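You operate a simulated robot arm through the tools that you are given. There is no shell and no other tool. Be economical: measure what you need, move in short steps, check, and stop when the job is done.

The job below is to be done with a simulated robot arm. You get a single attempt, and the scene is never put back.

JOB
Undo the grey box's hand nut and store casting 92 in it.
Fine: then shut the lid and tighten the nut again; the other casting stays.

It is judged by the outcome, as a careful person would: the job done as asked, and still so three seconds after it is handed in. It fails if anything else is knocked over, pushed out of place, dropped, spilled or broken. Lids that push on must go on centred and level and be pressed home; caps that screw on are set level and turned clockwise until they are tight.

ROBOT AND FRAMES
A 7-joint arm with a two-finger parallel gripper, fixed in place. Base frame: the origin is at the foot of the arm, x ahead of it, y to its left, z up. Readings come in mm, degrees, newtons and seconds.
With the tool pointing down near the work surface it reaches from about 300 to 700 mm from the base axis. Its first joint turns from -66.0 to 66.0 degrees. Payload 1.57 kg.
Tool frame: the origin (TCP) lies between the finger pads and is the grasp point; the fingertips stand 30 mm ahead of it; z points along the fingers, y is the line along which they close. The gripper opens to 110 mm. The fingers are 24 mm wide and 12 mm thick; the gripper's body (48 by 112 mm) begins 78 mm behind the TCP.
Orientation is told as [roll, pitch, yaw] about the base's x, y, z axes, in that order, counted from this pose: with the fingers straight down and closing along the base's y, the tool's x points along the base's -x, its y along +y and its z along -z.

CONTROLS
- The arm moves only by the tool jog_arm. Its argument "motion" is one flat list of numbers, 7 for each row, row after row: the shift along the base's x, y, z in mm, then the turn, a rotation vector about the base's x, y, z in rad, then the finger opening in mm, from 0 to 110. In form: [dx, dy, dz, rx, ry, rz, claw, dx, dy, dz, rx, ry, rz, claw, ...]. A call has 1 to 12 rows; each row shifts and turns the commanded pose from where the row before left it. Each row takes 0.2 s and may step no farther than 50 mm and 8.6 degrees from the row before; otherwise, or with a gripper value out of range, the whole call is refused. Where a pose cannot be reached the arm comes as near as it can. A force on the tool above 80 N (or 10 N above the force at the start of the call, whichever is more), or a blocked arm, ends the call early, and 0.2 s more pass. Each finger travels about 108 mm/s and halts on what it meets, pressing with about 25 N; the grip force reading is that of the motor and also rises with nothing between the fingers. The clock runs only during rows and for 0.2 s after the last one: add rows that do not move to give the fingers time. It gives the time, the measured TCP pose, the force on the tool (base axes), the opening and the grip force at its end, in the units of the frame above (readings bear some noise).
- Cameras (640 x 400 px; columns grow to the right, rows downward): "scene" is fixed at [161.2, -387.2, 1403]; the picture's right is [0.83, -0.56, 0.00], its down [-0.33, -0.48, -0.81] and it looks along [0.46, 0.67, -0.58] (base axes); focal length 309 px, centre (320, 200). "wrist" rides on the gripper at [-36, 0, -80] in the tool frame; the picture's right is [0.00, -1.00, 0.00], its down [0.97, 0.00, -0.24] and it looks along [0.24, 0.00, 0.97] (tool axes); focal length 218 px, centre (320, 200). There is no depth. A picture from a camera that has moved, and an enlarged one, comes with that camera's place and axes in the base frame and with its lens.
- snapshot(camera): a new picture of that camera. It takes no simulated time.
- inspect(camera, box): a new picture of the part [left, top, right, bottom] of that camera's present view, enlarged. It takes no simulated time.
- finish_job(): hands the job in; it is judged then, once.

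Work in short steps. Places have to be worked out from the pictures, the camera data and where the tool is seen: move nearer, look again, correct. Check each grasp and each placing, and mend what went wrong. You have 120 turns and 84 pictures in all, those below and enlarged ones among them. Open the gripper and draw the arm clear of the work before you hand the job in, unless the task says otherwise; then end with one line.

The tools are called after ">>>" by a JSON object that holds its "api" and its "payload". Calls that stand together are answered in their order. jog_arm: Moves the arm, as the interface text tells. Its arguments: {"type":"object","properties":{"motion":{"type":"array","items":{"type":"number"}}},"required":["motion"]} The other tools are called the same way: snapshot (camera) takes a picture; inspect (camera, box) takes an enlarged picture of a part of a camera's view; finish_job () hands the job in.

At the start:

```text
clock: 0.0
tcp_pos: [367.9, 2.3, 1222.5]
ee_rot: [0.0, 0.0, 0.1]
ft_force: [0.1, 0.7, -0.8]
finger_gap: 110.0
grasp_force: 0.0
```

scene: 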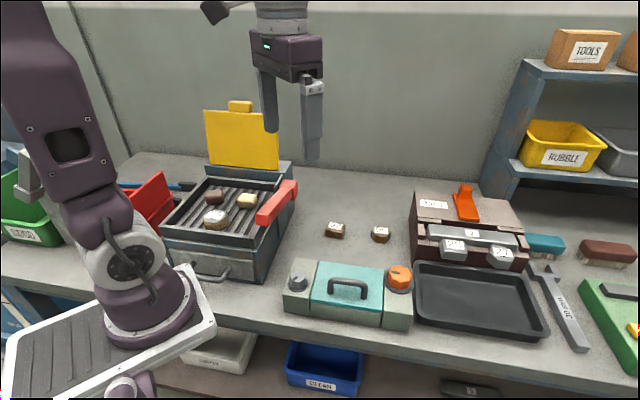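
wrist: 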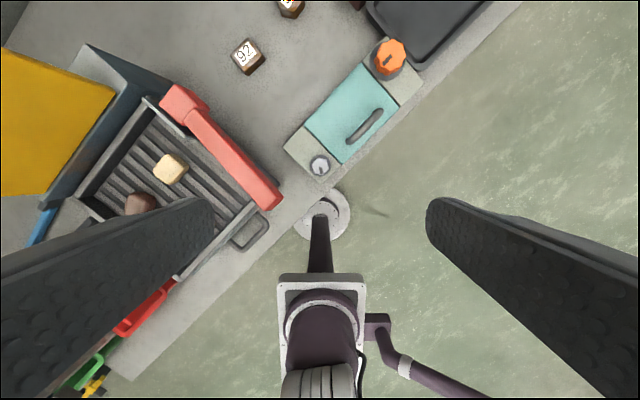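

I begin by enlarging the box and the two castings to identify them.

>>> {"api": "inspect", "payload": {"camera": "scene", "box": [270, 200, 430, 340]}}

>>> {"api": "inspect", "payload": {"camera": "wrist", "box": [220, 0, 440, 200]}}

>>> {"api": "inspect", "payload": {"camera": "scene", "box": [390, 170, 640, 350]}}

```text
2.86 times, centred on (350, 270) of scene
camera zoom: at [161.2, -387.2, 1403.0], right [0.83, -0.56, 0.0], down [-0.33, -0.48, -0.81], along [0.46, 0.67, -0.58], focal length 884 px, centre (234, 0)
```

zoom: 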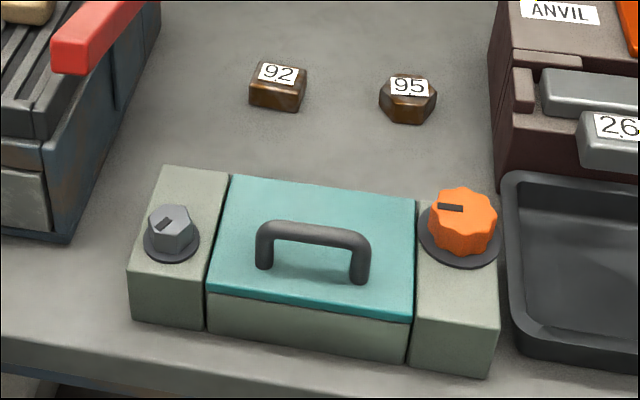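

```text
2.00 times, centred on (330, 100) of wrist
camera zoom: at [404.7, 2.9, 1303.9], right [0.0, -1.0, 0.0], down [-0.97, 0.0, 0.24], along [-0.24, 0.0, -0.97], focal length 436 px, centre (300, 400)
```

zoom: 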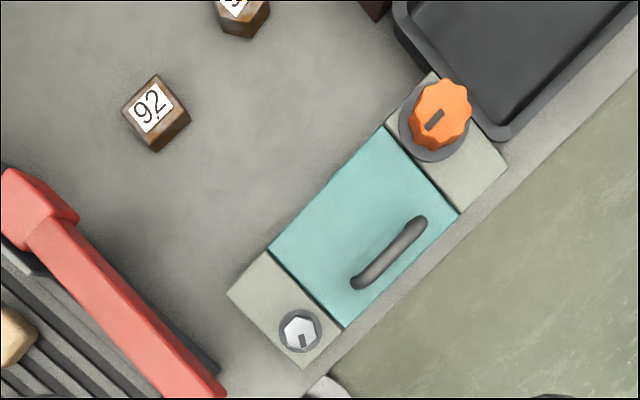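

```text
2.22 times, centred on (515, 260) of scene
camera zoom: at [161.2, -387.2, 1403.0], right [0.83, -0.56, 0.0], down [-0.33, -0.48, -0.81], along [0.46, 0.67, -0.58], focal length 687 px, centre (-113, 67)
```

zoom: 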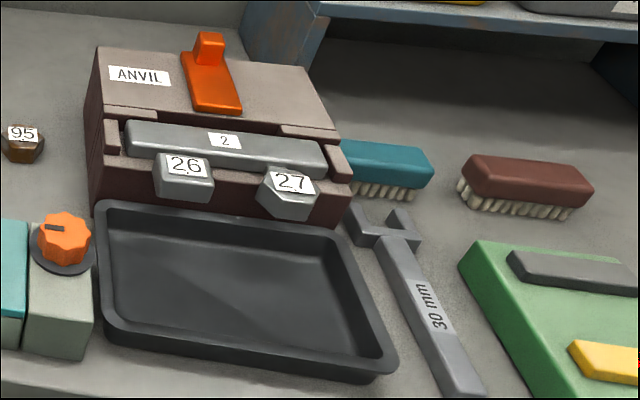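

The orange lobed knob at about (554, -116, 880) is the hand nut, the other one being a hex nut, and casting 92 is near (579, 147). I move above the box with the tool yawed along it for a closer look.

>>> {"api": "jog_arm", "payload": {"motion": [30, -18, -40, 0, 0, -0.142, 110, 30, -18, -40, 0, 0, -0.142, 110, 30, -18, -40, 0, 0, -0.142, 110, 20, -10, -40, 0, 0, -0.142, 110, 0, 0, -30, 0, 0, 0, 110]}}

>>> {"api": "snapshot", "payload": {"camera": "wrist"}}

```text
refused: row 1 steps farther than a row can; nothing moved
```

```text
78 pictures are left
camera wrist: at [404.7, 2.9, 1303.9], right [0.0, -1.0, 0.0], down [-0.97, 0.0, 0.24], along [-0.24, 0.0, -0.97], focal length 218 px, centre (320, 200)
```

wrist: 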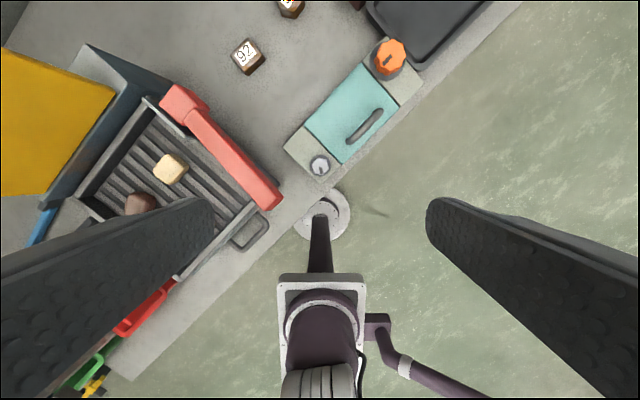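

The first row was too long, so I use smaller steps.

>>> {"api": "jog_arm", "payload": {"motion": [25, -15, -35, 0, 0, -0.142, 110, 25, -15, -35, 0, 0, -0.142, 110, 25, -15, -35, 0, 0, -0.142, 110, 25, -15, -35, 0, 0, -0.142, 110, 10, -5, -30, 0, 0, 0, 110]}}

>>> {"api": "snapshot", "payload": {"camera": "wrist"}}

```text
clock: 1.2
tcp_pos: [477.8, -63.4, 1051.9]
ee_rot: [0.0, 0.0, -32.7]
ft_force: [-0.4, 0.0, 0.2]
finger_gap: 110.0
grasp_force: 0.0
```

```text
77 pictures are left
camera wrist: at [508.6, -82.2, 1134.1], right [-0.54, -0.84, 0.0], down [-0.82, 0.52, 0.24], along [-0.2, 0.13, -0.97], focal length 218 px, centre (320, 200)
```

wrist: 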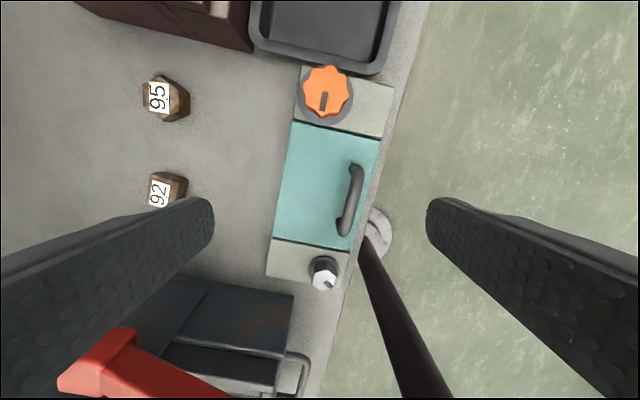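

>>> {"api": "inspect", "payload": {"camera": "wrist", "box": [250, 50, 410, 150]}}

>>> {"api": "inspect", "payload": {"camera": "wrist", "box": [250, 130, 410, 300]}}

>>> {"api": "inspect", "payload": {"camera": "scene", "box": [350, 250, 430, 330]}}

```text
4.00 times, centred on (330, 100) of wrist
camera zoom: at [508.6, -82.2, 1134.1], right [-0.54, -0.84, 0.0], down [-0.82, 0.52, 0.24], along [-0.2, 0.13, -0.97], focal length 873 px, centre (280, 600)
```

zoom: 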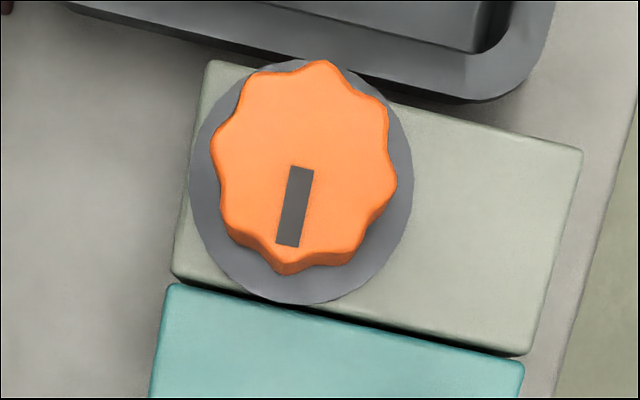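

```text
2.35 times, centred on (330, 215) of wrist
camera zoom: at [508.6, -82.2, 1134.1], right [-0.54, -0.84, 0.0], down [-0.82, 0.52, 0.24], along [-0.2, 0.13, -0.97], focal length 514 px, centre (296, 165)
```

zoom: 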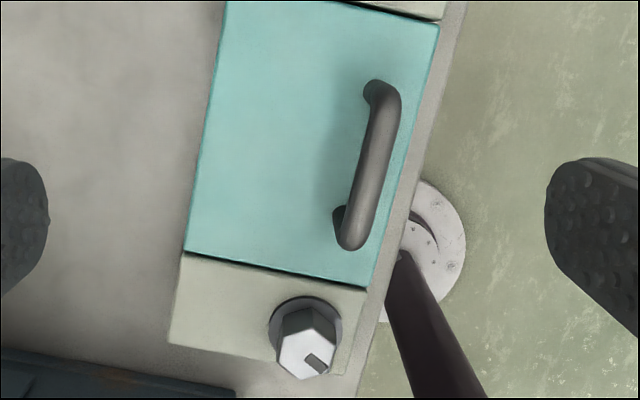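

```text
5.00 times, centred on (390, 290) of scene
camera zoom: at [161.2, -387.2, 1403.0], right [0.83, -0.56, 0.0], down [-0.33, -0.48, -0.81], along [0.46, 0.67, -0.58], focal length 1547 px, centre (-30, -250)
```

zoom: 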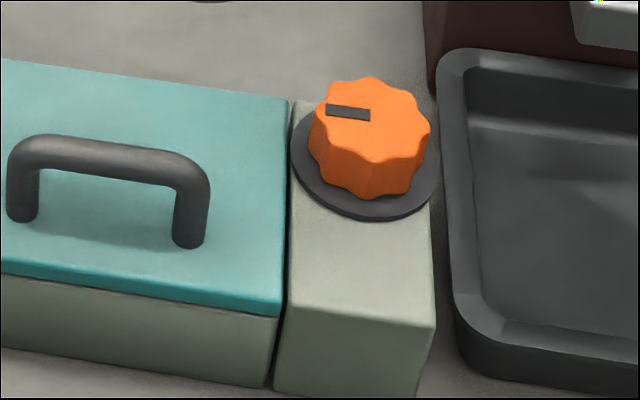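

The nut has eight lobes and a top at about z 891, centred near (552, -116), with its washer at about 866. I move above it, turn so each pad straddles two lobes, and check.

>>> {"api": "jog_arm", "payload": {"motion": [20, -14, -20, 0, 0, 0.111, 110, 20, -14, -20, 0, 0, 0.111, 110, 20, -14, -30, 0, 0, 0, 110, 13.8, -10.8, -22, 0, 0, 0, 110, 0, 0, 0, 0, 0, 0, 80]}}

>>> {"api": "snapshot", "payload": {"camera": "wrist"}}

>>> {"api": "snapshot", "payload": {"camera": "scene"}}

```text
clock: 2.4
tcp_pos: [552.5, -115.6, 961.7]
ee_rot: [0.0, 0.0, -19.8]
ft_force: [0.1, -0.4, 0.0]
finger_gap: 80.1
grasp_force: 0.0
```

```text
73 pictures are left
camera wrist: at [586.6, -127.3, 1042.3], right [-0.34, -0.94, 0.0], down [-0.91, 0.33, 0.24], along [-0.23, 0.08, -0.97], focal length 218 px, centre (320, 200)
```

wrist: 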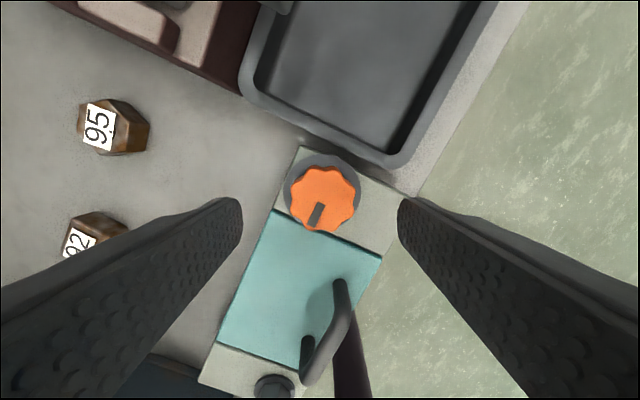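

```text
72 pictures are left
```

scene: 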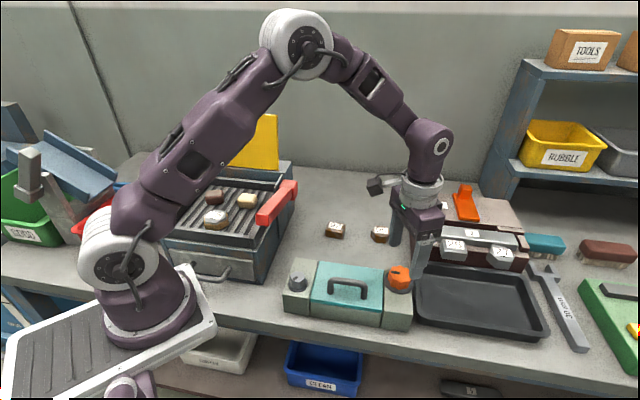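

The nut's centre works out at (551, -117), so I descend around it, keeping the fingertips above the washer, and close.

>>> {"api": "jog_arm", "payload": {"motion": [-1, -1.5, -20, 0, 0, 0, 80, 0, 0, -20, 0, 0, 0, 80, 0, 0, -18, 0, 0, 0, 80, 0, 0, 0, 0, 0, 0, 60, 0, 0, 0, 0, 0, 0, 38, 0, 0, 0, 0, 0, 0, 38, 0, 0, 0, 0, 0, 0, 38]}}

>>> {"api": "snapshot", "payload": {"camera": "wrist"}}

```text
clock: 4.0
tcp_pos: [550.8, -116.8, 902.4]
ee_rot: [0.0, 0.1, -19.9]
ft_force: [-0.4, -1.7, -4.6]
finger_gap: 44.3
grasp_force: 45.8
```

```text
71 pictures are left
camera wrist: at [585.1, -128.7, 984.2], right [-0.34, -0.94, 0.0], down [-0.91, 0.33, 0.24], along [-0.23, 0.08, -0.97], focal length 218 px, centre (320, 200)
```

wrist: 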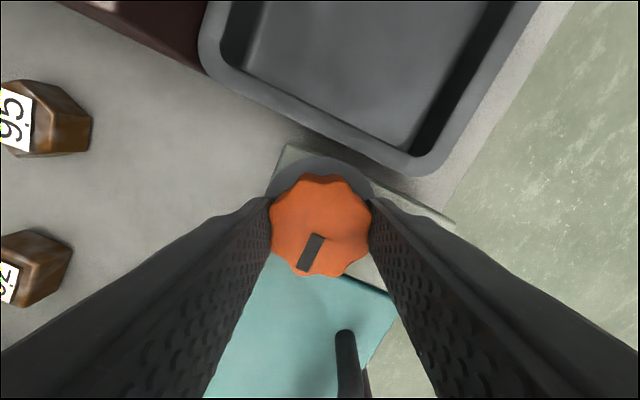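

The pads hold the nut at 44 mm. I now turn it counter-clockwise a little and watch how it responds.

>>> {"api": "jog_arm", "payload": {"motion": [0, 0, 0, 0, 0, 0.14, 38, 0, 0, 0, 0, 0, 0.14, 38, 0, 0, 0, 0, 0, 0.14, 38, 0, 0, 0, 0, 0, 0.14, 38]}}

>>> {"api": "snapshot", "payload": {"camera": "wrist"}}

```text
clock: 5.0
tcp_pos: [551.1, -116.1, 902.3]
ee_rot: [0.0, 0.0, 12.4]
ft_force: [-1.7, 2.9, 3.0]
finger_gap: 44.2
grasp_force: 44.8
```

```text
70 pictures are left
camera wrist: at [586.5, -108.5, 984.2], right [0.21, -0.98, 0.0], down [-0.95, -0.21, 0.24], along [-0.23, -0.05, -0.97], focal length 218 px, centre (320, 200)
```

wrist: 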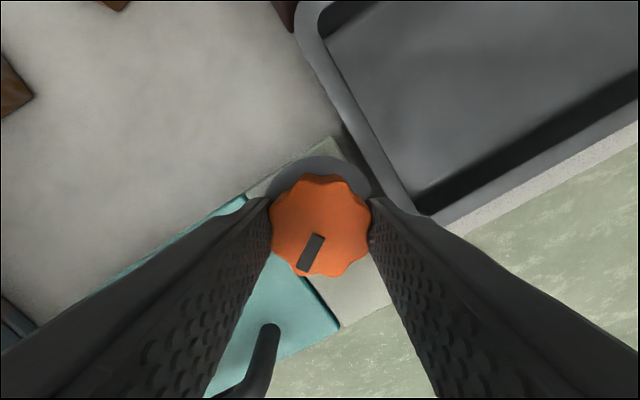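

The mark stayed put between the pads, so the nut turns with the gripper. I keep turning it.

>>> {"api": "jog_arm", "payload": {"motion": [0, 0, 0, 0, 0, 0.145, 38, 0, 0, 0, 0, 0, 0.145, 38, 0, 0, 0, 0, 0, 0.145, 38, 0, 0, 0, 0, 0, 0.145, 38, 0, 0, 0, 0, 0, 0.145, 38, 0, 0, 0, 0, 0, 0.145, 38, 0, 0, 0, 0, 0, 0.145, 38, 0, 0, 0, 0, 0, 0.145, 38, 0, 0, 0, 0, 0, 0.145, 38, 0, 0, 0, 0, 0, 0.145, 38]}}

>>> {"api": "snapshot", "payload": {"camera": "wrist"}}

>>> {"api": "snapshot", "payload": {"camera": "scene"}}

```text
clock: 7.2
tcp_pos: [550.9, -116.8, 903.6]
ee_rot: [0.1, 0.0, 95.3]
ft_force: [-10.6, 3.2, -1.3]
finger_gap: 46.8
grasp_force: 45.2
```

```text
69 pictures are left
camera wrist: at [547.5, -80.9, 984.4], right [1.0, 0.09, 0.0], down [0.09, -0.97, 0.24], along [0.02, -0.24, -0.97], focal length 218 px, centre (320, 200)
```

wrist: 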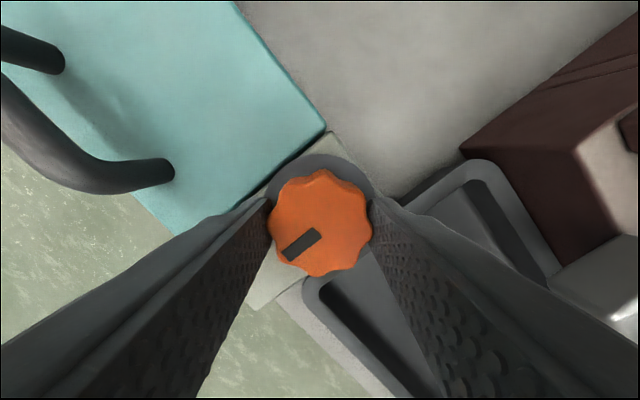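

```text
68 pictures are left
```

scene: 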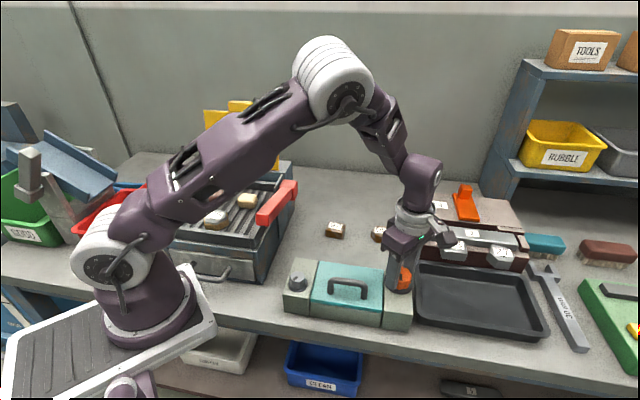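

The last part slipped: the gap grew to 46.8 and the mark lags by about 27°, so the nut may have met a stop near 90°. I release, back off, regrip and try a little further to check.

>>> {"api": "jog_arm", "payload": {"motion": [0, 0, 0, 0, 0, 0, 58, 0, 0, 0, 0, 0, 0, 58, 0, 0, 0, 0, 0, -0.14, 58, 0, 0, 0, 0, 0, -0.14, 58, 0, 0, 0, 0, 0, -0.14, 58, 0, 0, 0, 0, 0, -0.07, 58, 0, 0, 0, 0, 0, 0, 38, 0, 0, 0, 0, 0, 0, 38]}}

>>> {"api": "snapshot", "payload": {"camera": "wrist"}}

```text
clock: 9.0
tcp_pos: [551.6, -116.2, 902.3]
ee_rot: [0.1, 0.1, 67.2]
ft_force: [-5.9, 2.7, 1.8]
finger_gap: 43.8
grasp_force: 45.1
```

```text
67 pictures are left
camera wrist: at [564.8, -83.1, 983.9], right [0.92, -0.39, 0.0], down [-0.38, -0.9, 0.24], along [-0.09, -0.22, -0.97], focal length 218 px, centre (320, 200)
```

wrist: 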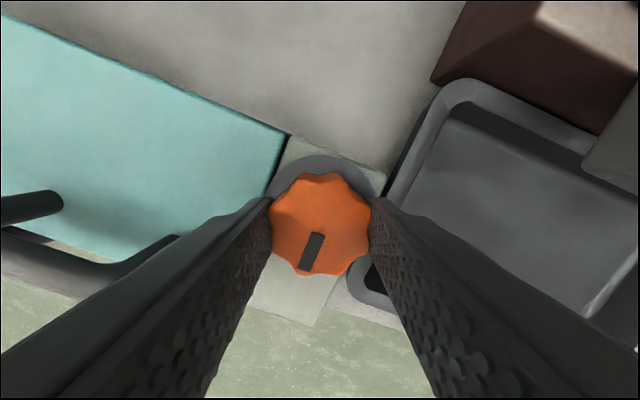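

>>> {"api": "jog_arm", "payload": {"motion": [0, 0, 0, 0, 0, 0.07, 38, 0, 0, 0, 0, 0, 0.07, 38, 0, 0, 0, 0, 0, 0.07, 38]}}

>>> {"api": "inspect", "payload": {"camera": "wrist", "box": [240, 120, 400, 300]}}

```text
clock: 9.8
tcp_pos: [550.9, -116.3, 902.6]
ee_rot: [0.0, 0.1, 79.4]
ft_force: [-9.5, 6.1, 1.4]
finger_gap: 46.5
grasp_force: 45.2
```

```text
2.22 times, centred on (320, 210) of wrist
camera zoom: at [557.5, -80.9, 983.9], right [0.98, -0.19, 0.0], down [-0.18, -0.95, 0.24], along [-0.05, -0.24, -0.97], focal length 485 px, centre (320, 178)
```

zoom: 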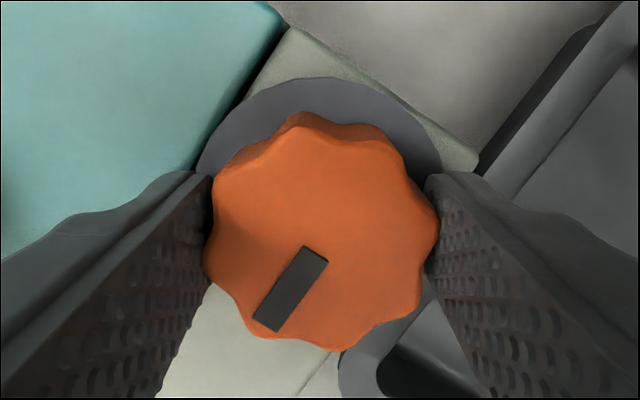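

The nut doesn't move further (the pads slip at 46.5 mm), so it sits against its open stop about a quarter turn round, with the mark now pointing across the box. I release, rise and swing toward the lid handle.

>>> {"api": "jog_arm", "payload": {"motion": [0, 0, 0, 0, 0, 0, 62, 0, 0, 0, 0, 0, 0, 62, 0, 0, 40, 0, 0, 0, 62, 0, 0, 40, 0, 0, 0, 62, 0, 0, 20, 0, 0, -0.14, 62, 0, 0, 0, 0, 0, -0.145, 62, 0, 0, 0, 0, 0, -0.145, 62, 0, 0, 0, 0, 0, -0.145, 62, 0, 0, 0, 0, 0, -0.145, 62, 0, 0, 0, 0, 0, -0.145, 62, 0, 0, 0, 0, 0, -0.145, 62, 0, 0, 0, 0, 0, -0.145, 62]}}

>>> {"api": "jog_arm", "payload": {"motion": [-12, 4, 0, 0, 0, -0.145, 62, -14, 4, 0, 0, 0, -0.145, 62, -14, 4, 0, 0, 0, -0.145, 62, -14, 4, 0, 0, 0, -0.145, 62, -14, 4, 0, 0, 0, -0.145, 62, -14, 4, 0, 0, 0, -0.145, 62, -14, 5, 0, 0, 0, -0.106, 62, -14, 5, 0, 0, 0, 0, 62]}}

>>> {"api": "snapshot", "payload": {"camera": "wrist"}}

>>> {"api": "inspect", "payload": {"camera": "scene", "box": [270, 200, 430, 340]}}

```text
clock: 12.4
tcp_pos: [551.3, -117.3, 1001.2]
ee_rot: [0.1, -0.1, 13.0]
ft_force: [-0.3, -0.3, 0.2]
finger_gap: 62.1
grasp_force: 0.1
```

```text
clock: 14.2
tcp_pos: [442.5, -84.2, 1002.7]
ee_rot: [0.0, 0.0, -43.0]
ft_force: [-0.1, 0.2, 0.0]
finger_gap: 62.0
grasp_force: 0.0
```

```text
65 pictures are left
camera wrist: at [467.7, -107.6, 1083.7], right [-0.68, -0.73, 0.0], down [-0.71, 0.66, 0.24], along [-0.18, 0.16, -0.97], focal length 218 px, centre (320, 200)
```

wrist: 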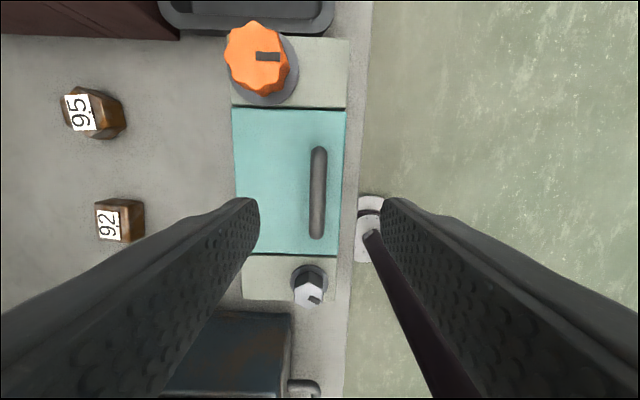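

```text
2.86 times, centred on (350, 270) of scene
camera zoom: at [161.2, -387.2, 1403.0], right [0.83, -0.56, 0.0], down [-0.33, -0.48, -0.81], along [0.46, 0.67, -0.58], focal length 884 px, centre (234, 0)
```

zoom: 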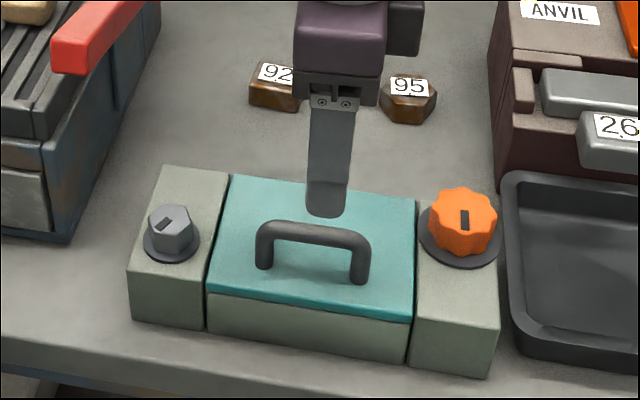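

The handle bar lies near (441, -82), top about z 905, and is aligned with the tool. I descend astride it and close.

>>> {"api": "jog_arm", "payload": {"motion": [-1.8, 2.7, -40, 0, 0, 0, 62, 0, 0, -40, 0, 0, 0, 62, 0, 0, -21, 0, 0, 0, 62, 0, 0, 0, 0, 0, 0, 30, 0, 0, 0, 0, 0, 0, 0, 0, 0, 0, 0, 0, 0, 0, 0, 0, 0, 0, 0, 0, 0]}}

>>> {"api": "snapshot", "payload": {"camera": "wrist"}}

>>> {"api": "inspect", "payload": {"camera": "scene", "box": [270, 200, 430, 340]}}

```text
clock: 15.8
tcp_pos: [440.7, -80.6, 901.4]
ee_rot: [0.1, 0.0, -42.8]
ft_force: [10.7, 11.4, -10.7]
finger_gap: 14.5
grasp_force: 30.3
```

```text
63 pictures are left
camera wrist: at [466.8, -104.0, 983.0], right [-0.68, -0.73, 0.0], down [-0.71, 0.66, 0.24], along [-0.18, 0.16, -0.97], focal length 218 px, centre (320, 200)
```

wrist: 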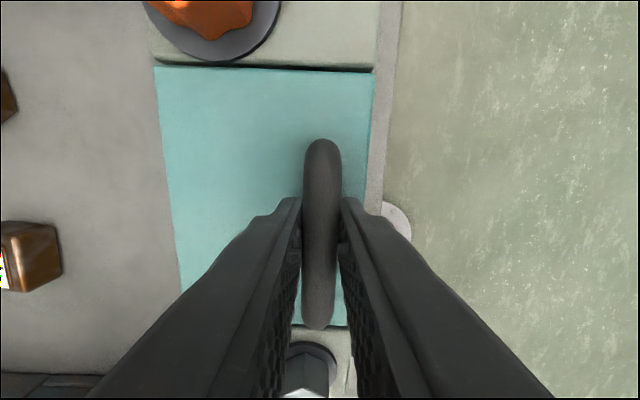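

```text
2.86 times, centred on (350, 270) of scene
camera zoom: at [161.6, -386.9, 1403.0], right [0.83, -0.56, 0.0], down [-0.33, -0.48, -0.81], along [0.46, 0.67, -0.58], focal length 884 px, centre (234, 0)
```

zoom: 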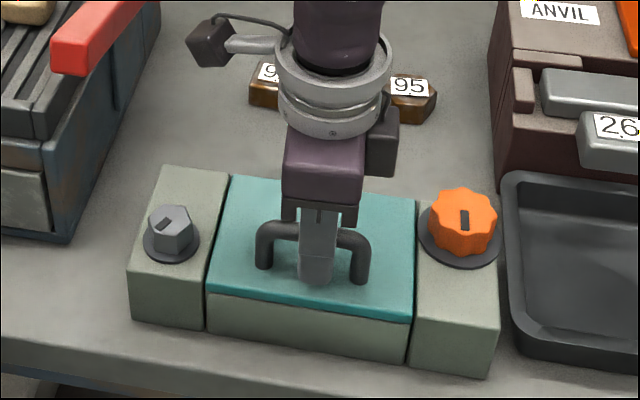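

The bar is held. I lift a few millimetres to see whether the lid is free and how it moves.

>>> {"api": "jog_arm", "payload": {"motion": [1, 1, 3, 0, 0, 0, 0, 0, 0, 4, 0, 0, 0, 0, 0, 0, 4, 0, 0, 0, 0]}}

>>> {"api": "snapshot", "payload": {"camera": "wrist"}}

>>> {"api": "inspect", "payload": {"camera": "scene", "box": [270, 200, 430, 340]}}

```text
clock: 16.6
tcp_pos: [442.2, -78.1, 912.5]
ee_rot: [0.1, 0.0, -42.8]
ft_force: [26.7, 27.7, -28.1]
finger_gap: 14.1
grasp_force: 30.1
```

```text
61 pictures are left
camera wrist: at [468.9, -101.8, 993.8], right [-0.68, -0.73, 0.0], down [-0.71, 0.66, 0.24], along [-0.17, 0.16, -0.97], focal length 218 px, centre (320, 200)
```

wrist: 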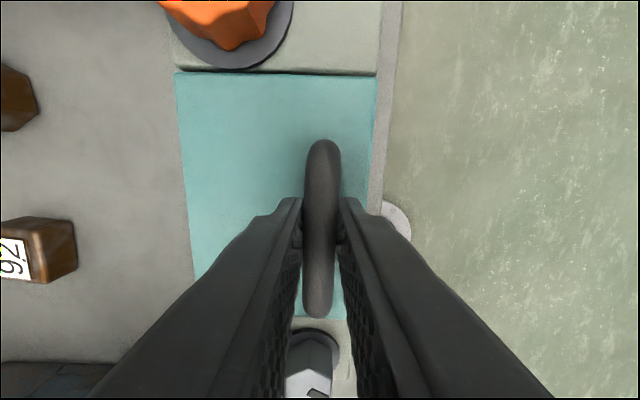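

```text
2.86 times, centred on (350, 270) of scene
camera zoom: at [162.3, -386.5, 1403.1], right [0.83, -0.56, 0.0], down [-0.33, -0.48, -0.81], along [0.46, 0.67, -0.58], focal length 884 px, centre (234, 0)
```

zoom: 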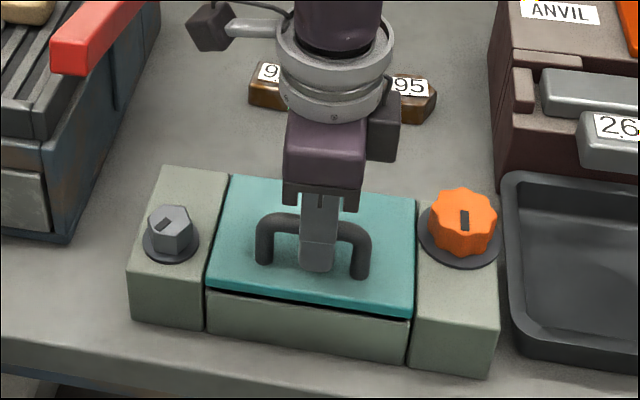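

The front edge rises while the back stays: the lid is hinged at its rear edge, so the handle must follow an arc rearward of about 96 mm radius. I follow it in steps, watching the force.

>>> {"api": "jog_arm", "payload": {"motion": [5.1, 4.6, 5, 0, 0, 0, 0, 3.6, 3.9, 6.5, 0, 0, 0, 0, 3.7, 3.9, 6.4, 0, 0, 0, 0]}}

>>> {"api": "inspect", "payload": {"camera": "scene", "box": [270, 200, 430, 340]}}

```text
clock: 17.4
tcp_pos: [452.2, -66.8, 931.3]
ee_rot: [-0.1, -0.1, -42.9]
ft_force: [7.7, 0.1, -9.4]
finger_gap: 14.0
grasp_force: 30.3
```

```text
2.86 times, centred on (350, 270) of scene
camera zoom: at [161.5, -387.2, 1403.0], right [0.83, -0.56, 0.0], down [-0.33, -0.48, -0.81], along [0.46, 0.67, -0.58], focal length 884 px, centre (234, 0)
```

zoom: 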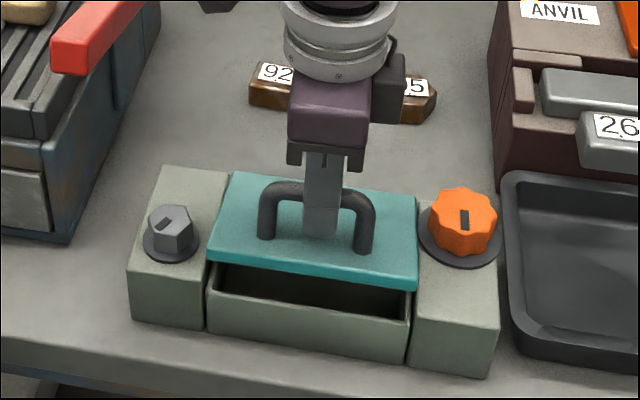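

The lid opens cleanly with low force. I continue along the arc.

>>> {"api": "jog_arm", "payload": {"motion": [4.4, 4.6, 5.4, 0, 0, 0, 0, 4.4, 4.6, 5.4, 0, 0, 0, 0, 5, 5.3, 4.2, 0, 0, 0, 0, 5, 5.3, 4.2, 0, 0, 0, 0]}}

>>> {"api": "inspect", "payload": {"camera": "scene", "box": [270, 180, 430, 340]}}

```text
clock: 18.4
tcp_pos: [473.1, -47.4, 949.4]
ee_rot: [0.0, -0.2, -42.7]
ft_force: [4.5, -9.0, 2.5]
finger_gap: 13.9
grasp_force: 29.9
```

```text
2.50 times, centred on (350, 260) of scene
camera zoom: at [161.3, -387.4, 1402.9], right [0.83, -0.56, 0.0], down [-0.33, -0.48, -0.81], along [0.46, 0.67, -0.58], focal length 773 px, centre (245, 50)
```

zoom: 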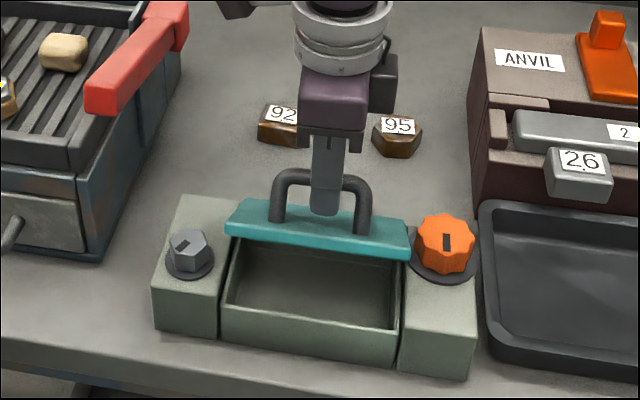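

>>> {"api": "jog_arm", "payload": {"motion": [5.3, 5.7, 2.9, 0, 0, 0, 0, 5.3, 5.7, 2.9, 0, 0, 0, 0, 5.6, 6, 1.5, 0, 0, 0, 0, 5.6, 6, 1.5, 0, 0, 0, 0, 5.7, 6.1, 0, 0, 0, 0, 0, 5.8, 6.1, 0, 0, 0, 0, 0]}}

>>> {"api": "inspect", "payload": {"camera": "scene", "box": [270, 180, 430, 340]}}

```text
clock: 19.8
tcp_pos: [505.1, -12.3, 958.0]
ee_rot: [0.1, 0.0, -42.9]
ft_force: [11.9, -15.0, -11.4]
finger_gap: 13.8
grasp_force: 30.0
```

```text
2.50 times, centred on (350, 260) of scene
camera zoom: at [161.7, -387.6, 1402.8], right [0.83, -0.56, 0.0], down [-0.33, -0.48, -0.81], along [0.46, 0.67, -0.58], focal length 773 px, centre (245, 50)
```

zoom: 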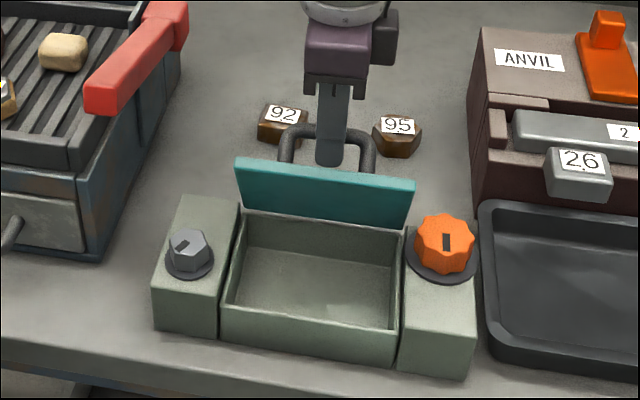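

>>> {"api": "jog_arm", "payload": {"motion": [6.6, 5.2, -1.4, 0, 0, 0, 0, 5.8, 5.8, -1.4, 0, 0, 0, 0, 5.6, 5.6, -2.8, 0, 0, 0, 0, 5.5, 5.5, -2.9, 0, 0, 0, 0, 5.1, 5.1, -4, 0, 0, 0, 0]}}

>>> {"api": "inspect", "payload": {"camera": "scene", "box": [270, 180, 430, 340]}}

```text
clock: 21.0
tcp_pos: [532.6, 16.2, 945.7]
ee_rot: [-0.2, 0.1, -42.8]
ft_force: [-0.6, -2.0, -2.5]
finger_gap: 13.6
grasp_force: 29.8
```

```text
2.50 times, centred on (350, 260) of scene
camera zoom: at [161.2, -387.2, 1403.0], right [0.83, -0.56, 0.0], down [-0.33, -0.48, -0.81], along [0.46, 0.67, -0.58], focal length 773 px, centre (245, 50)
```

zoom: 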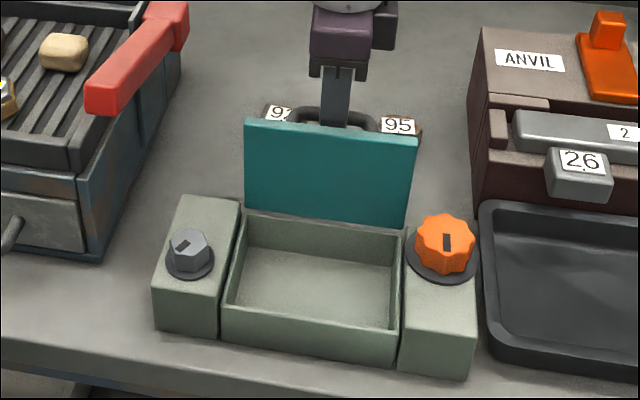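

The lid is now about upright. I go on a little to find its open stop.

>>> {"api": "jog_arm", "payload": {"motion": [5.1, 5.1, -4.3, 0, 0, 0, 0, 4.8, 4.8, -4.9, 0, 0, 0, 0]}}

>>> {"api": "inspect", "payload": {"camera": "scene", "box": [270, 180, 430, 340]}}

```text
clock: 21.6
tcp_pos: [542.9, 26.7, 937.6]
ee_rot: [0.0, 0.1, -42.9]
ft_force: [-4.6, -0.3, -2.7]
finger_gap: 13.6
grasp_force: 30.3
```

```text
2.50 times, centred on (350, 260) of scene
camera zoom: at [161.1, -387.2, 1403.0], right [0.83, -0.56, 0.0], down [-0.33, -0.48, -0.81], along [0.46, 0.67, -0.58], focal length 773 px, centre (245, 50)
```

zoom: 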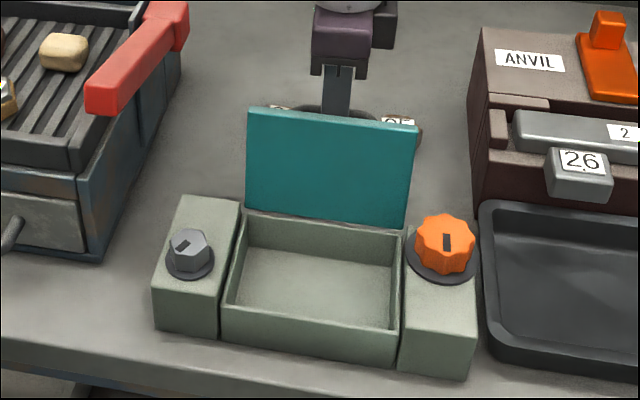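

>>> {"api": "jog_arm", "payload": {"motion": [4.4, 4.4, -5.4, 0, 0, 0, 0, 4.1, 4.1, -6, 0, 0, 0, 0]}}

>>> {"api": "inspect", "payload": {"camera": "scene", "box": [270, 180, 430, 340]}}

```text
clock: 22.2
tcp_pos: [550.1, 32.4, 927.3]
ee_rot: [-0.2, 0.0, -42.8]
ft_force: [-25.3, -12.0, 27.6]
finger_gap: 13.9
grasp_force: 30.2
```

```text
2.50 times, centred on (350, 260) of scene
camera zoom: at [160.0, -387.5, 1403.0], right [0.83, -0.56, 0.0], down [-0.33, -0.48, -0.81], along [0.46, 0.67, -0.58], focal length 773 px, centre (245, 50)
```

zoom: 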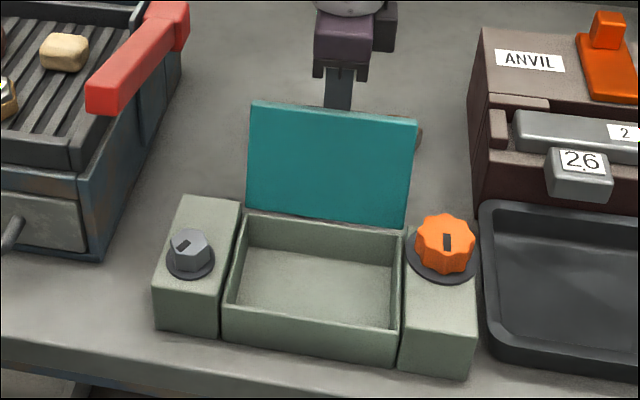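

Force rises at about 110°, which is the open stop. I ease off, open the fingers just a little and slide straight up off the bar.

>>> {"api": "jog_arm", "payload": {"motion": [-2.3, -1.6, 3, 0, 0, 0, 0, 0, 0, 0, 0, 0, 0, 21, 0, 0, 0, 0, 0, 0, 21]}}

>>> {"api": "snapshot", "payload": {"camera": "wrist"}}

```text
clock: 23.0
tcp_pos: [549.9, 34.5, 929.1]
ee_rot: [0.1, 0.0, -42.7]
ft_force: [-0.1, -0.6, 0.1]
finger_gap: 21.2
grasp_force: 0.1
```

```text
53 pictures are left
camera wrist: at [576.6, 9.1, 1009.8], right [-0.68, -0.73, 0.0], down [-0.71, 0.66, 0.24], along [-0.18, 0.16, -0.97], focal length 218 px, centre (320, 200)
```

wrist: 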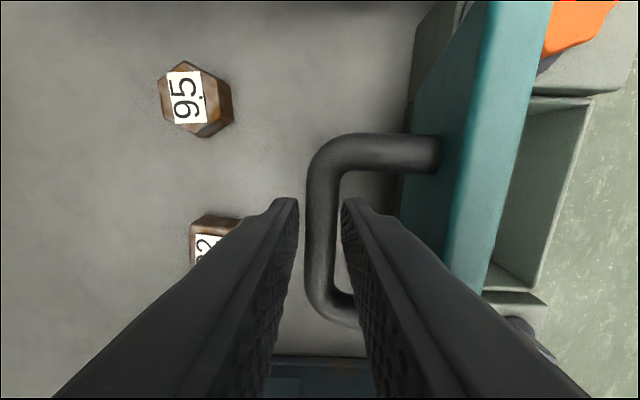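

Clear on both sides and the lid stays. I rise.

>>> {"api": "jog_arm", "payload": {"motion": [0.7, 0.7, 15, 0, 0, 0, 21, 0, 0, 20, 0, 0, 0, 21, 0, 0, 30, 0, 0, 0, 21, 0, 0, 40, 0, 0, 0, 40]}}

>>> {"api": "snapshot", "payload": {"camera": "scene"}}

>>> {"api": "snapshot", "payload": {"camera": "wrist"}}

```text
clock: 24.0
tcp_pos: [549.7, 32.7, 1032.8]
ee_rot: [0.1, 0.0, -42.8]
ft_force: [-0.3, 0.4, -0.7]
finger_gap: 40.1
grasp_force: 0.1
```

```text
52 pictures are left
```

scene: 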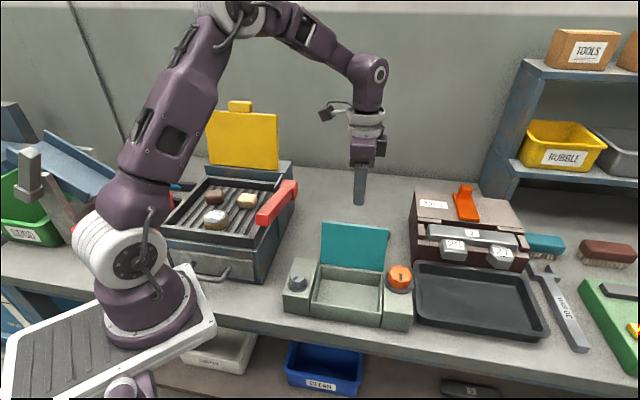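

```text
51 pictures are left
camera wrist: at [576.3, 8.4, 1115.2], right [-0.68, -0.73, 0.0], down [-0.71, 0.66, 0.24], along [-0.18, 0.16, -0.97], focal length 218 px, centre (320, 200)
```

wrist: 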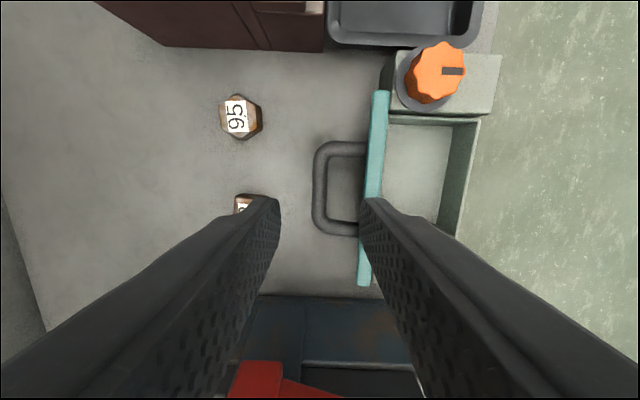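

The lid rests open by itself. Next I move above casting 92.

>>> {"api": "jog_arm", "payload": {"motion": [5, 20, 0, 0, 0, 0, 60, 7, 30, 0, 0, 0, 0, 80, 7, 30, -20, 0, 0, 0, 80, 7, 30, -30, 0, 0, 0, 80, 0, 3, -20, 0, 0, 0, 80]}}

>>> {"api": "snapshot", "payload": {"camera": "wrist"}}

```text
clock: 25.2
tcp_pos: [576.7, 146.6, 963.5]
ee_rot: [0.0, 0.0, -42.8]
ft_force: [-0.2, 0.7, -0.7]
finger_gap: 80.0
grasp_force: 0.1
```

```text
50 pictures are left
camera wrist: at [603.0, 123.1, 1044.9], right [-0.68, -0.73, 0.0], down [-0.71, 0.66, 0.24], along [-0.18, 0.16, -0.97], focal length 218 px, centre (320, 200)
```

wrist: 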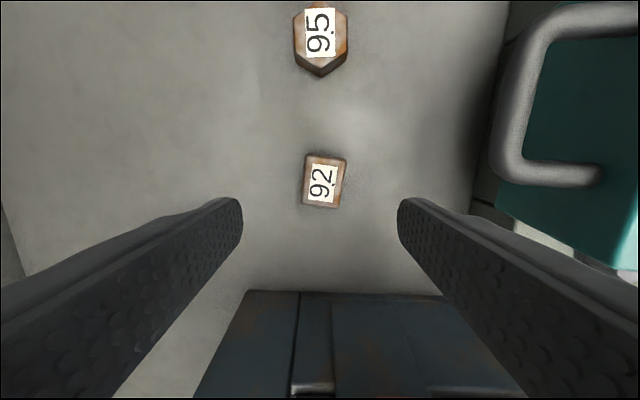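

Casting 92 sits near (573, 142), turned about 8° further than the tool. I align, descend partway and check.

>>> {"api": "jog_arm", "payload": {"motion": [-3.5, -4.2, -30, 0, 0, -0.137, 80, 0, 0, -40, 0, 0, 0, 80]}}

>>> {"api": "snapshot", "payload": {"camera": "wrist"}}

```text
clock: 25.8
tcp_pos: [573.8, 143.0, 892.4]
ee_rot: [0.0, 0.0, -50.7]
ft_force: [-1.4, -0.1, -0.7]
finger_gap: 79.8
grasp_force: 0.1
```

```text
49 pictures are left
camera wrist: at [595.9, 114.1, 974.7], right [-0.77, -0.63, 0.0], down [-0.61, 0.75, 0.24], along [-0.15, 0.19, -0.97], focal length 218 px, centre (320, 200)
```

wrist: 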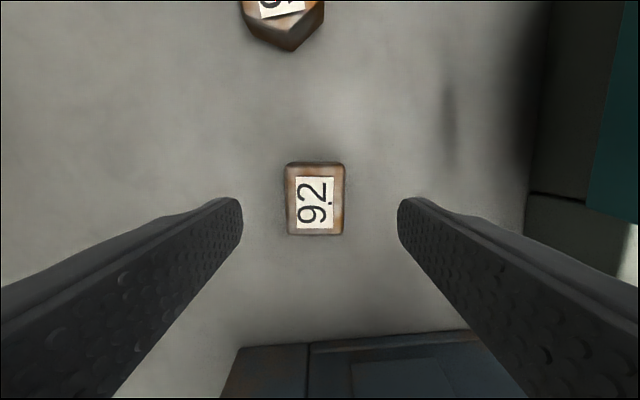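

>>> {"api": "jog_arm", "payload": {"motion": [2, 1, -28, 0, 0, 0, 80, 0, 0, -28, 0, 0, 0, 80, 0, 0, 0, 0, 0, 0, 50, 0, 0, 0, 0, 0, 0, 34, 0, 0, 0, 0, 0, 0, 34, 0, 0, 0, 0, 0, 0, 34]}}

>>> {"api": "snapshot", "payload": {"camera": "wrist"}}

>>> {"api": "inspect", "payload": {"camera": "scene", "box": [290, 160, 450, 260]}}

```text
clock: 27.2
tcp_pos: [575.7, 143.0, 837.3]
ee_rot: [0.1, 0.0, -50.8]
ft_force: [-0.1, 0.1, -0.4]
finger_gap: 41.3
grasp_force: 25.0
```

```text
48 pictures are left
camera wrist: at [598.4, 115.4, 918.3], right [-0.77, -0.63, 0.0], down [-0.62, 0.75, 0.24], along [-0.15, 0.19, -0.97], focal length 218 px, centre (320, 200)
```

wrist: 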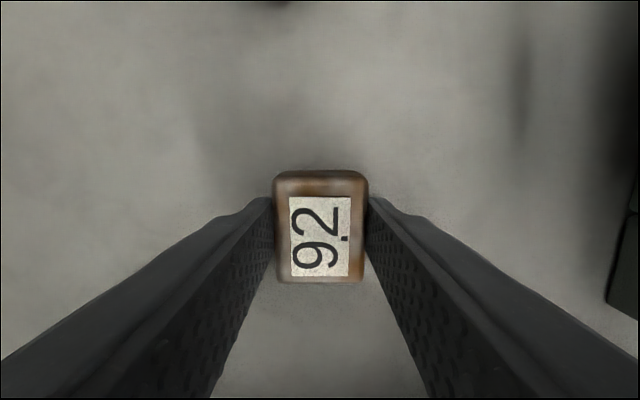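

```text
4.00 times, centred on (370, 210) of scene
camera zoom: at [161.2, -387.1, 1403.0], right [0.83, -0.56, 0.0], down [-0.33, -0.48, -0.81], along [0.46, 0.67, -0.58], focal length 1237 px, centre (120, 160)
```

zoom: 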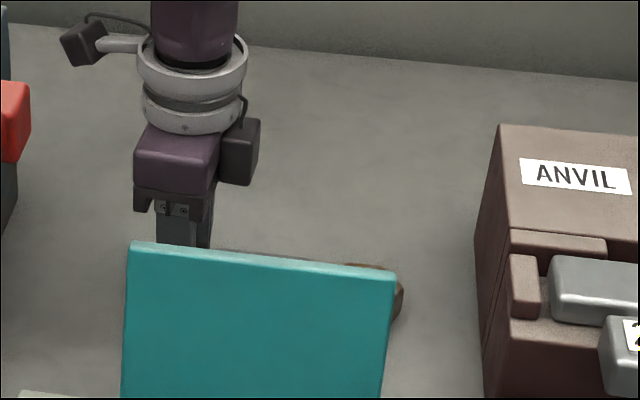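

Casting 92 is gripped at 41 mm. I lift it well above the open lid.

>>> {"api": "jog_arm", "payload": {"motion": [0, 0, 20, 0, 0, 0, 34, 0, 0, 45, 0, 0, 0, 34, 0, 0, 45, 0, 0, 0, 34, 0, 0, 45, 0, 0, 0, 34, 0, 0, 45, 0, 0, 0.137, 34]}}

>>> {"api": "snapshot", "payload": {"camera": "wrist"}}

```text
clock: 28.4
tcp_pos: [576.0, 143.0, 1037.0]
ee_rot: [0.0, 0.0, -42.7]
ft_force: [-0.1, -0.7, 0.2]
finger_gap: 41.4
grasp_force: 25.2
```

```text
46 pictures are left
camera wrist: at [602.5, 119.0, 1117.4], right [-0.68, -0.73, 0.0], down [-0.71, 0.66, 0.24], along [-0.18, 0.16, -0.97], focal length 218 px, centre (320, 200)
```

wrist: 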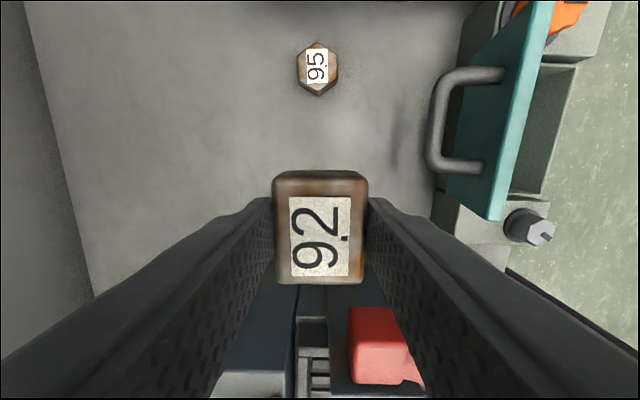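

The casting is secure. I carry it over the open box.

>>> {"api": "jog_arm", "payload": {"motion": [-20, -34, 0, 0, 0, 0, 34, -20, -34, 0, 0, 0, 0, 34, -20, -34, 0, 0, 0, 0, 34, -20, -34, 0, 0, 0, 0, 34, -20, -33, 0, 0, 0, 0, 34, -19, -33, 0, 0, 0, 0, 34]}}

>>> {"api": "snapshot", "payload": {"camera": "wrist"}}

>>> {"api": "snapshot", "payload": {"camera": "scene"}}

```text
clock: 29.8
tcp_pos: [454.6, -59.0, 1036.7]
ee_rot: [0.0, 0.0, -42.8]
ft_force: [0.6, -0.6, -0.9]
finger_gap: 41.3
grasp_force: 25.4
```

```text
45 pictures are left
camera wrist: at [481.7, -82.8, 1117.4], right [-0.68, -0.73, 0.0], down [-0.71, 0.66, 0.24], along [-0.18, 0.16, -0.97], focal length 218 px, centre (320, 200)
```

wrist: 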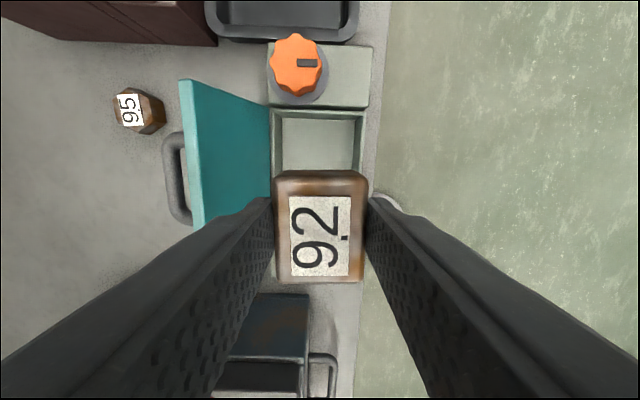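

```text
44 pictures are left
```

scene: 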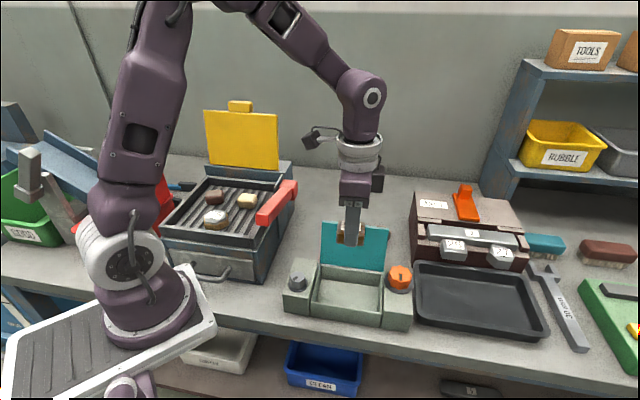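

The casting is centred over the cavity. I lower it in and then feel gently for the floor.

>>> {"api": "jog_arm", "payload": {"motion": [0, 0, -45, 0, 0, 0, 34, 0, 0, -45, 0, 0, 0, 34, 0, 0, -45, 0, 0, 0, 34, 0, 0, -35, 0, 0, 0, 34, 0, 0, -10, 0, 0, 0, 34]}}

>>> {"api": "snapshot", "payload": {"camera": "wrist"}}

>>> {"api": "inspect", "payload": {"camera": "scene", "box": [270, 200, 430, 340]}}

```text
clock: 31.0
tcp_pos: [455.8, -58.3, 857.0]
ee_rot: [0.0, 0.1, -42.8]
ft_force: [0.1, 0.0, -1.0]
finger_gap: 41.2
grasp_force: 24.9
```

```text
43 pictures are left
camera wrist: at [482.5, -82.8, 937.9], right [-0.68, -0.73, 0.0], down [-0.71, 0.66, 0.24], along [-0.18, 0.16, -0.97], focal length 218 px, centre (320, 200)
```

wrist: 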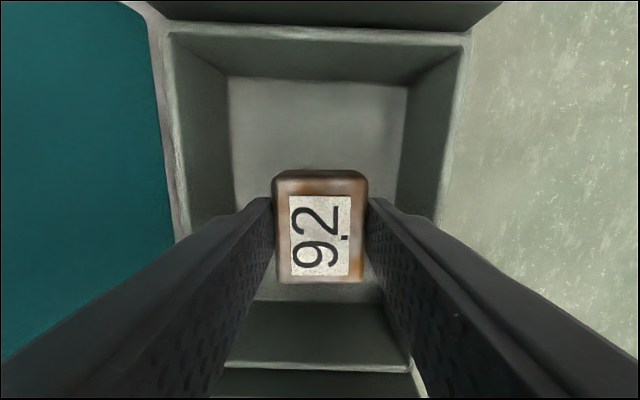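

```text
2.86 times, centred on (350, 270) of scene
camera zoom: at [161.2, -387.2, 1403.0], right [0.83, -0.56, 0.0], down [-0.33, -0.48, -0.81], along [0.46, 0.67, -0.58], focal length 884 px, centre (234, 0)
```

zoom: 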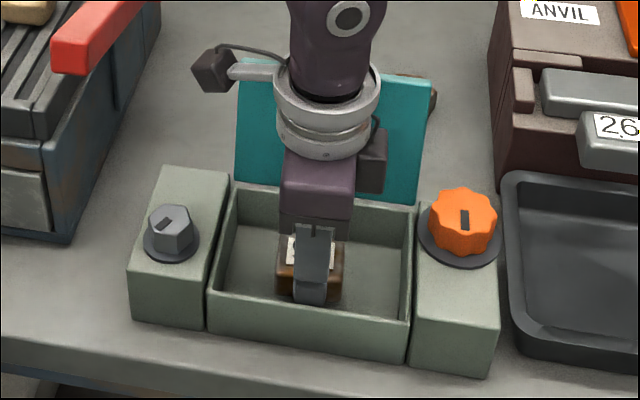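

>>> {"api": "jog_arm", "payload": {"motion": [0, 0, -4, 0, 0, 0, 34, 0, 0, -4, 0, 0, 0, 34, 0, 0, -3, 0, 0, 0, 34]}}

```text
clock: 31.8
tcp_pos: [456.9, -59.5, 847.1]
ee_rot: [0.0, 0.0, -42.9]
ft_force: [-0.1, -1.0, -1.3]
finger_gap: 41.5
grasp_force: 24.7
```

No contact yet, so I continue in small steps.

>>> {"api": "jog_arm", "payload": {"motion": [0, 0, -2, 0, 0, 0, 34, 0, 0, -2, 0, 0, 0, 34]}}

```text
clock: 32.4
tcp_pos: [457.3, -58.0, 842.2]
ee_rot: [0.0, 0.0, -42.8]
ft_force: [-0.8, -0.3, 5.7]
finger_gap: 41.3
grasp_force: 25.3
```

The casting touches the floor (+5.7 N). I release it and rise straight up.

>>> {"api": "jog_arm", "payload": {"motion": [0, 0, 0, 0, 0, 0, 56, 0, 0, 0, 0, 0, 0, 56, 0, 0, 30, 0, 0, 0, 56, 0, 0, 45, 0, 0, 0, 56, 0, 0, 45, 0, 0, 0, 56, 0, 0, 45, 0, 0, 0, 56]}}

>>> {"api": "snapshot", "payload": {"camera": "wrist"}}

>>> {"api": "inspect", "payload": {"camera": "scene", "box": [270, 200, 430, 340]}}

```text
clock: 33.8
tcp_pos: [454.3, -59.7, 1007.4]
ee_rot: [0.0, 0.0, -42.8]
ft_force: [0.0, -0.3, 0.3]
finger_gap: 56.1
grasp_force: 0.0
```

```text
41 pictures are left
camera wrist: at [481.3, -83.9, 1089.0], right [-0.68, -0.73, 0.0], down [-0.71, 0.66, 0.24], along [-0.18, 0.16, -0.97], focal length 218 px, centre (320, 200)
```

wrist: 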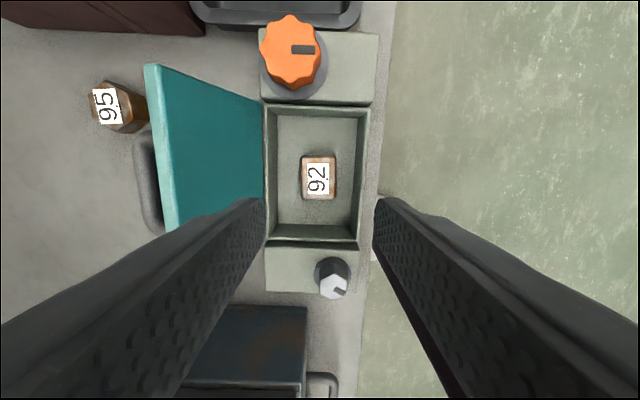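

```text
2.86 times, centred on (350, 270) of scene
camera zoom: at [161.2, -387.2, 1403.0], right [0.83, -0.56, 0.0], down [-0.33, -0.48, -0.81], along [0.46, 0.67, -0.58], focal length 884 px, centre (234, 0)
```

zoom: 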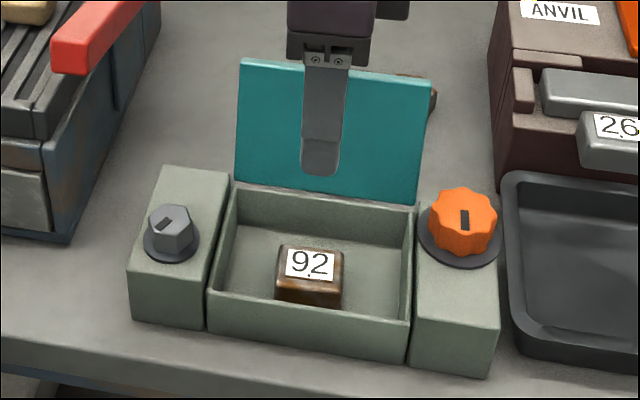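

Casting 92 rests flat in the box. Now I return above the handle bar to close the lid along the reverse arc.

>>> {"api": "jog_arm", "payload": {"motion": [0, 0, 25, 0, 0, 0, 40, 32, 31, 0, 0, 0, 0, 21, 32, 31, 0, 0, 0, 0, 21, 32, 31.5, 0, 0, 0, 0, 21]}}

>>> {"api": "snapshot", "payload": {"camera": "wrist"}}

```text
clock: 34.8
tcp_pos: [552.3, 35.0, 1030.9]
ee_rot: [0.0, 0.0, -42.9]
ft_force: [0.1, 0.8, 0.8]
finger_gap: 20.9
grasp_force: 0.0
```

```text
39 pictures are left
camera wrist: at [578.9, 11.0, 1113.1], right [-0.68, -0.73, 0.0], down [-0.71, 0.66, 0.24], along [-0.18, 0.16, -0.97], focal length 218 px, centre (320, 200)
```

wrist: 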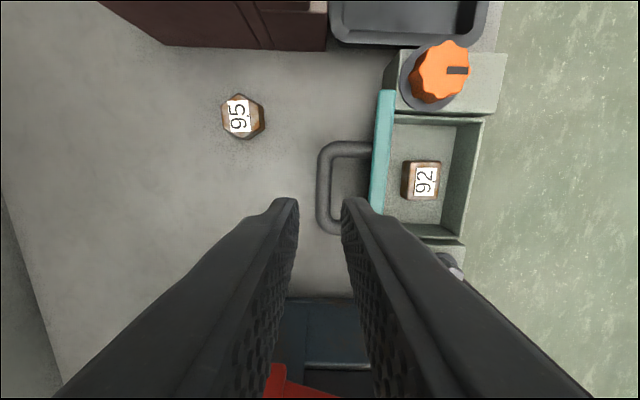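

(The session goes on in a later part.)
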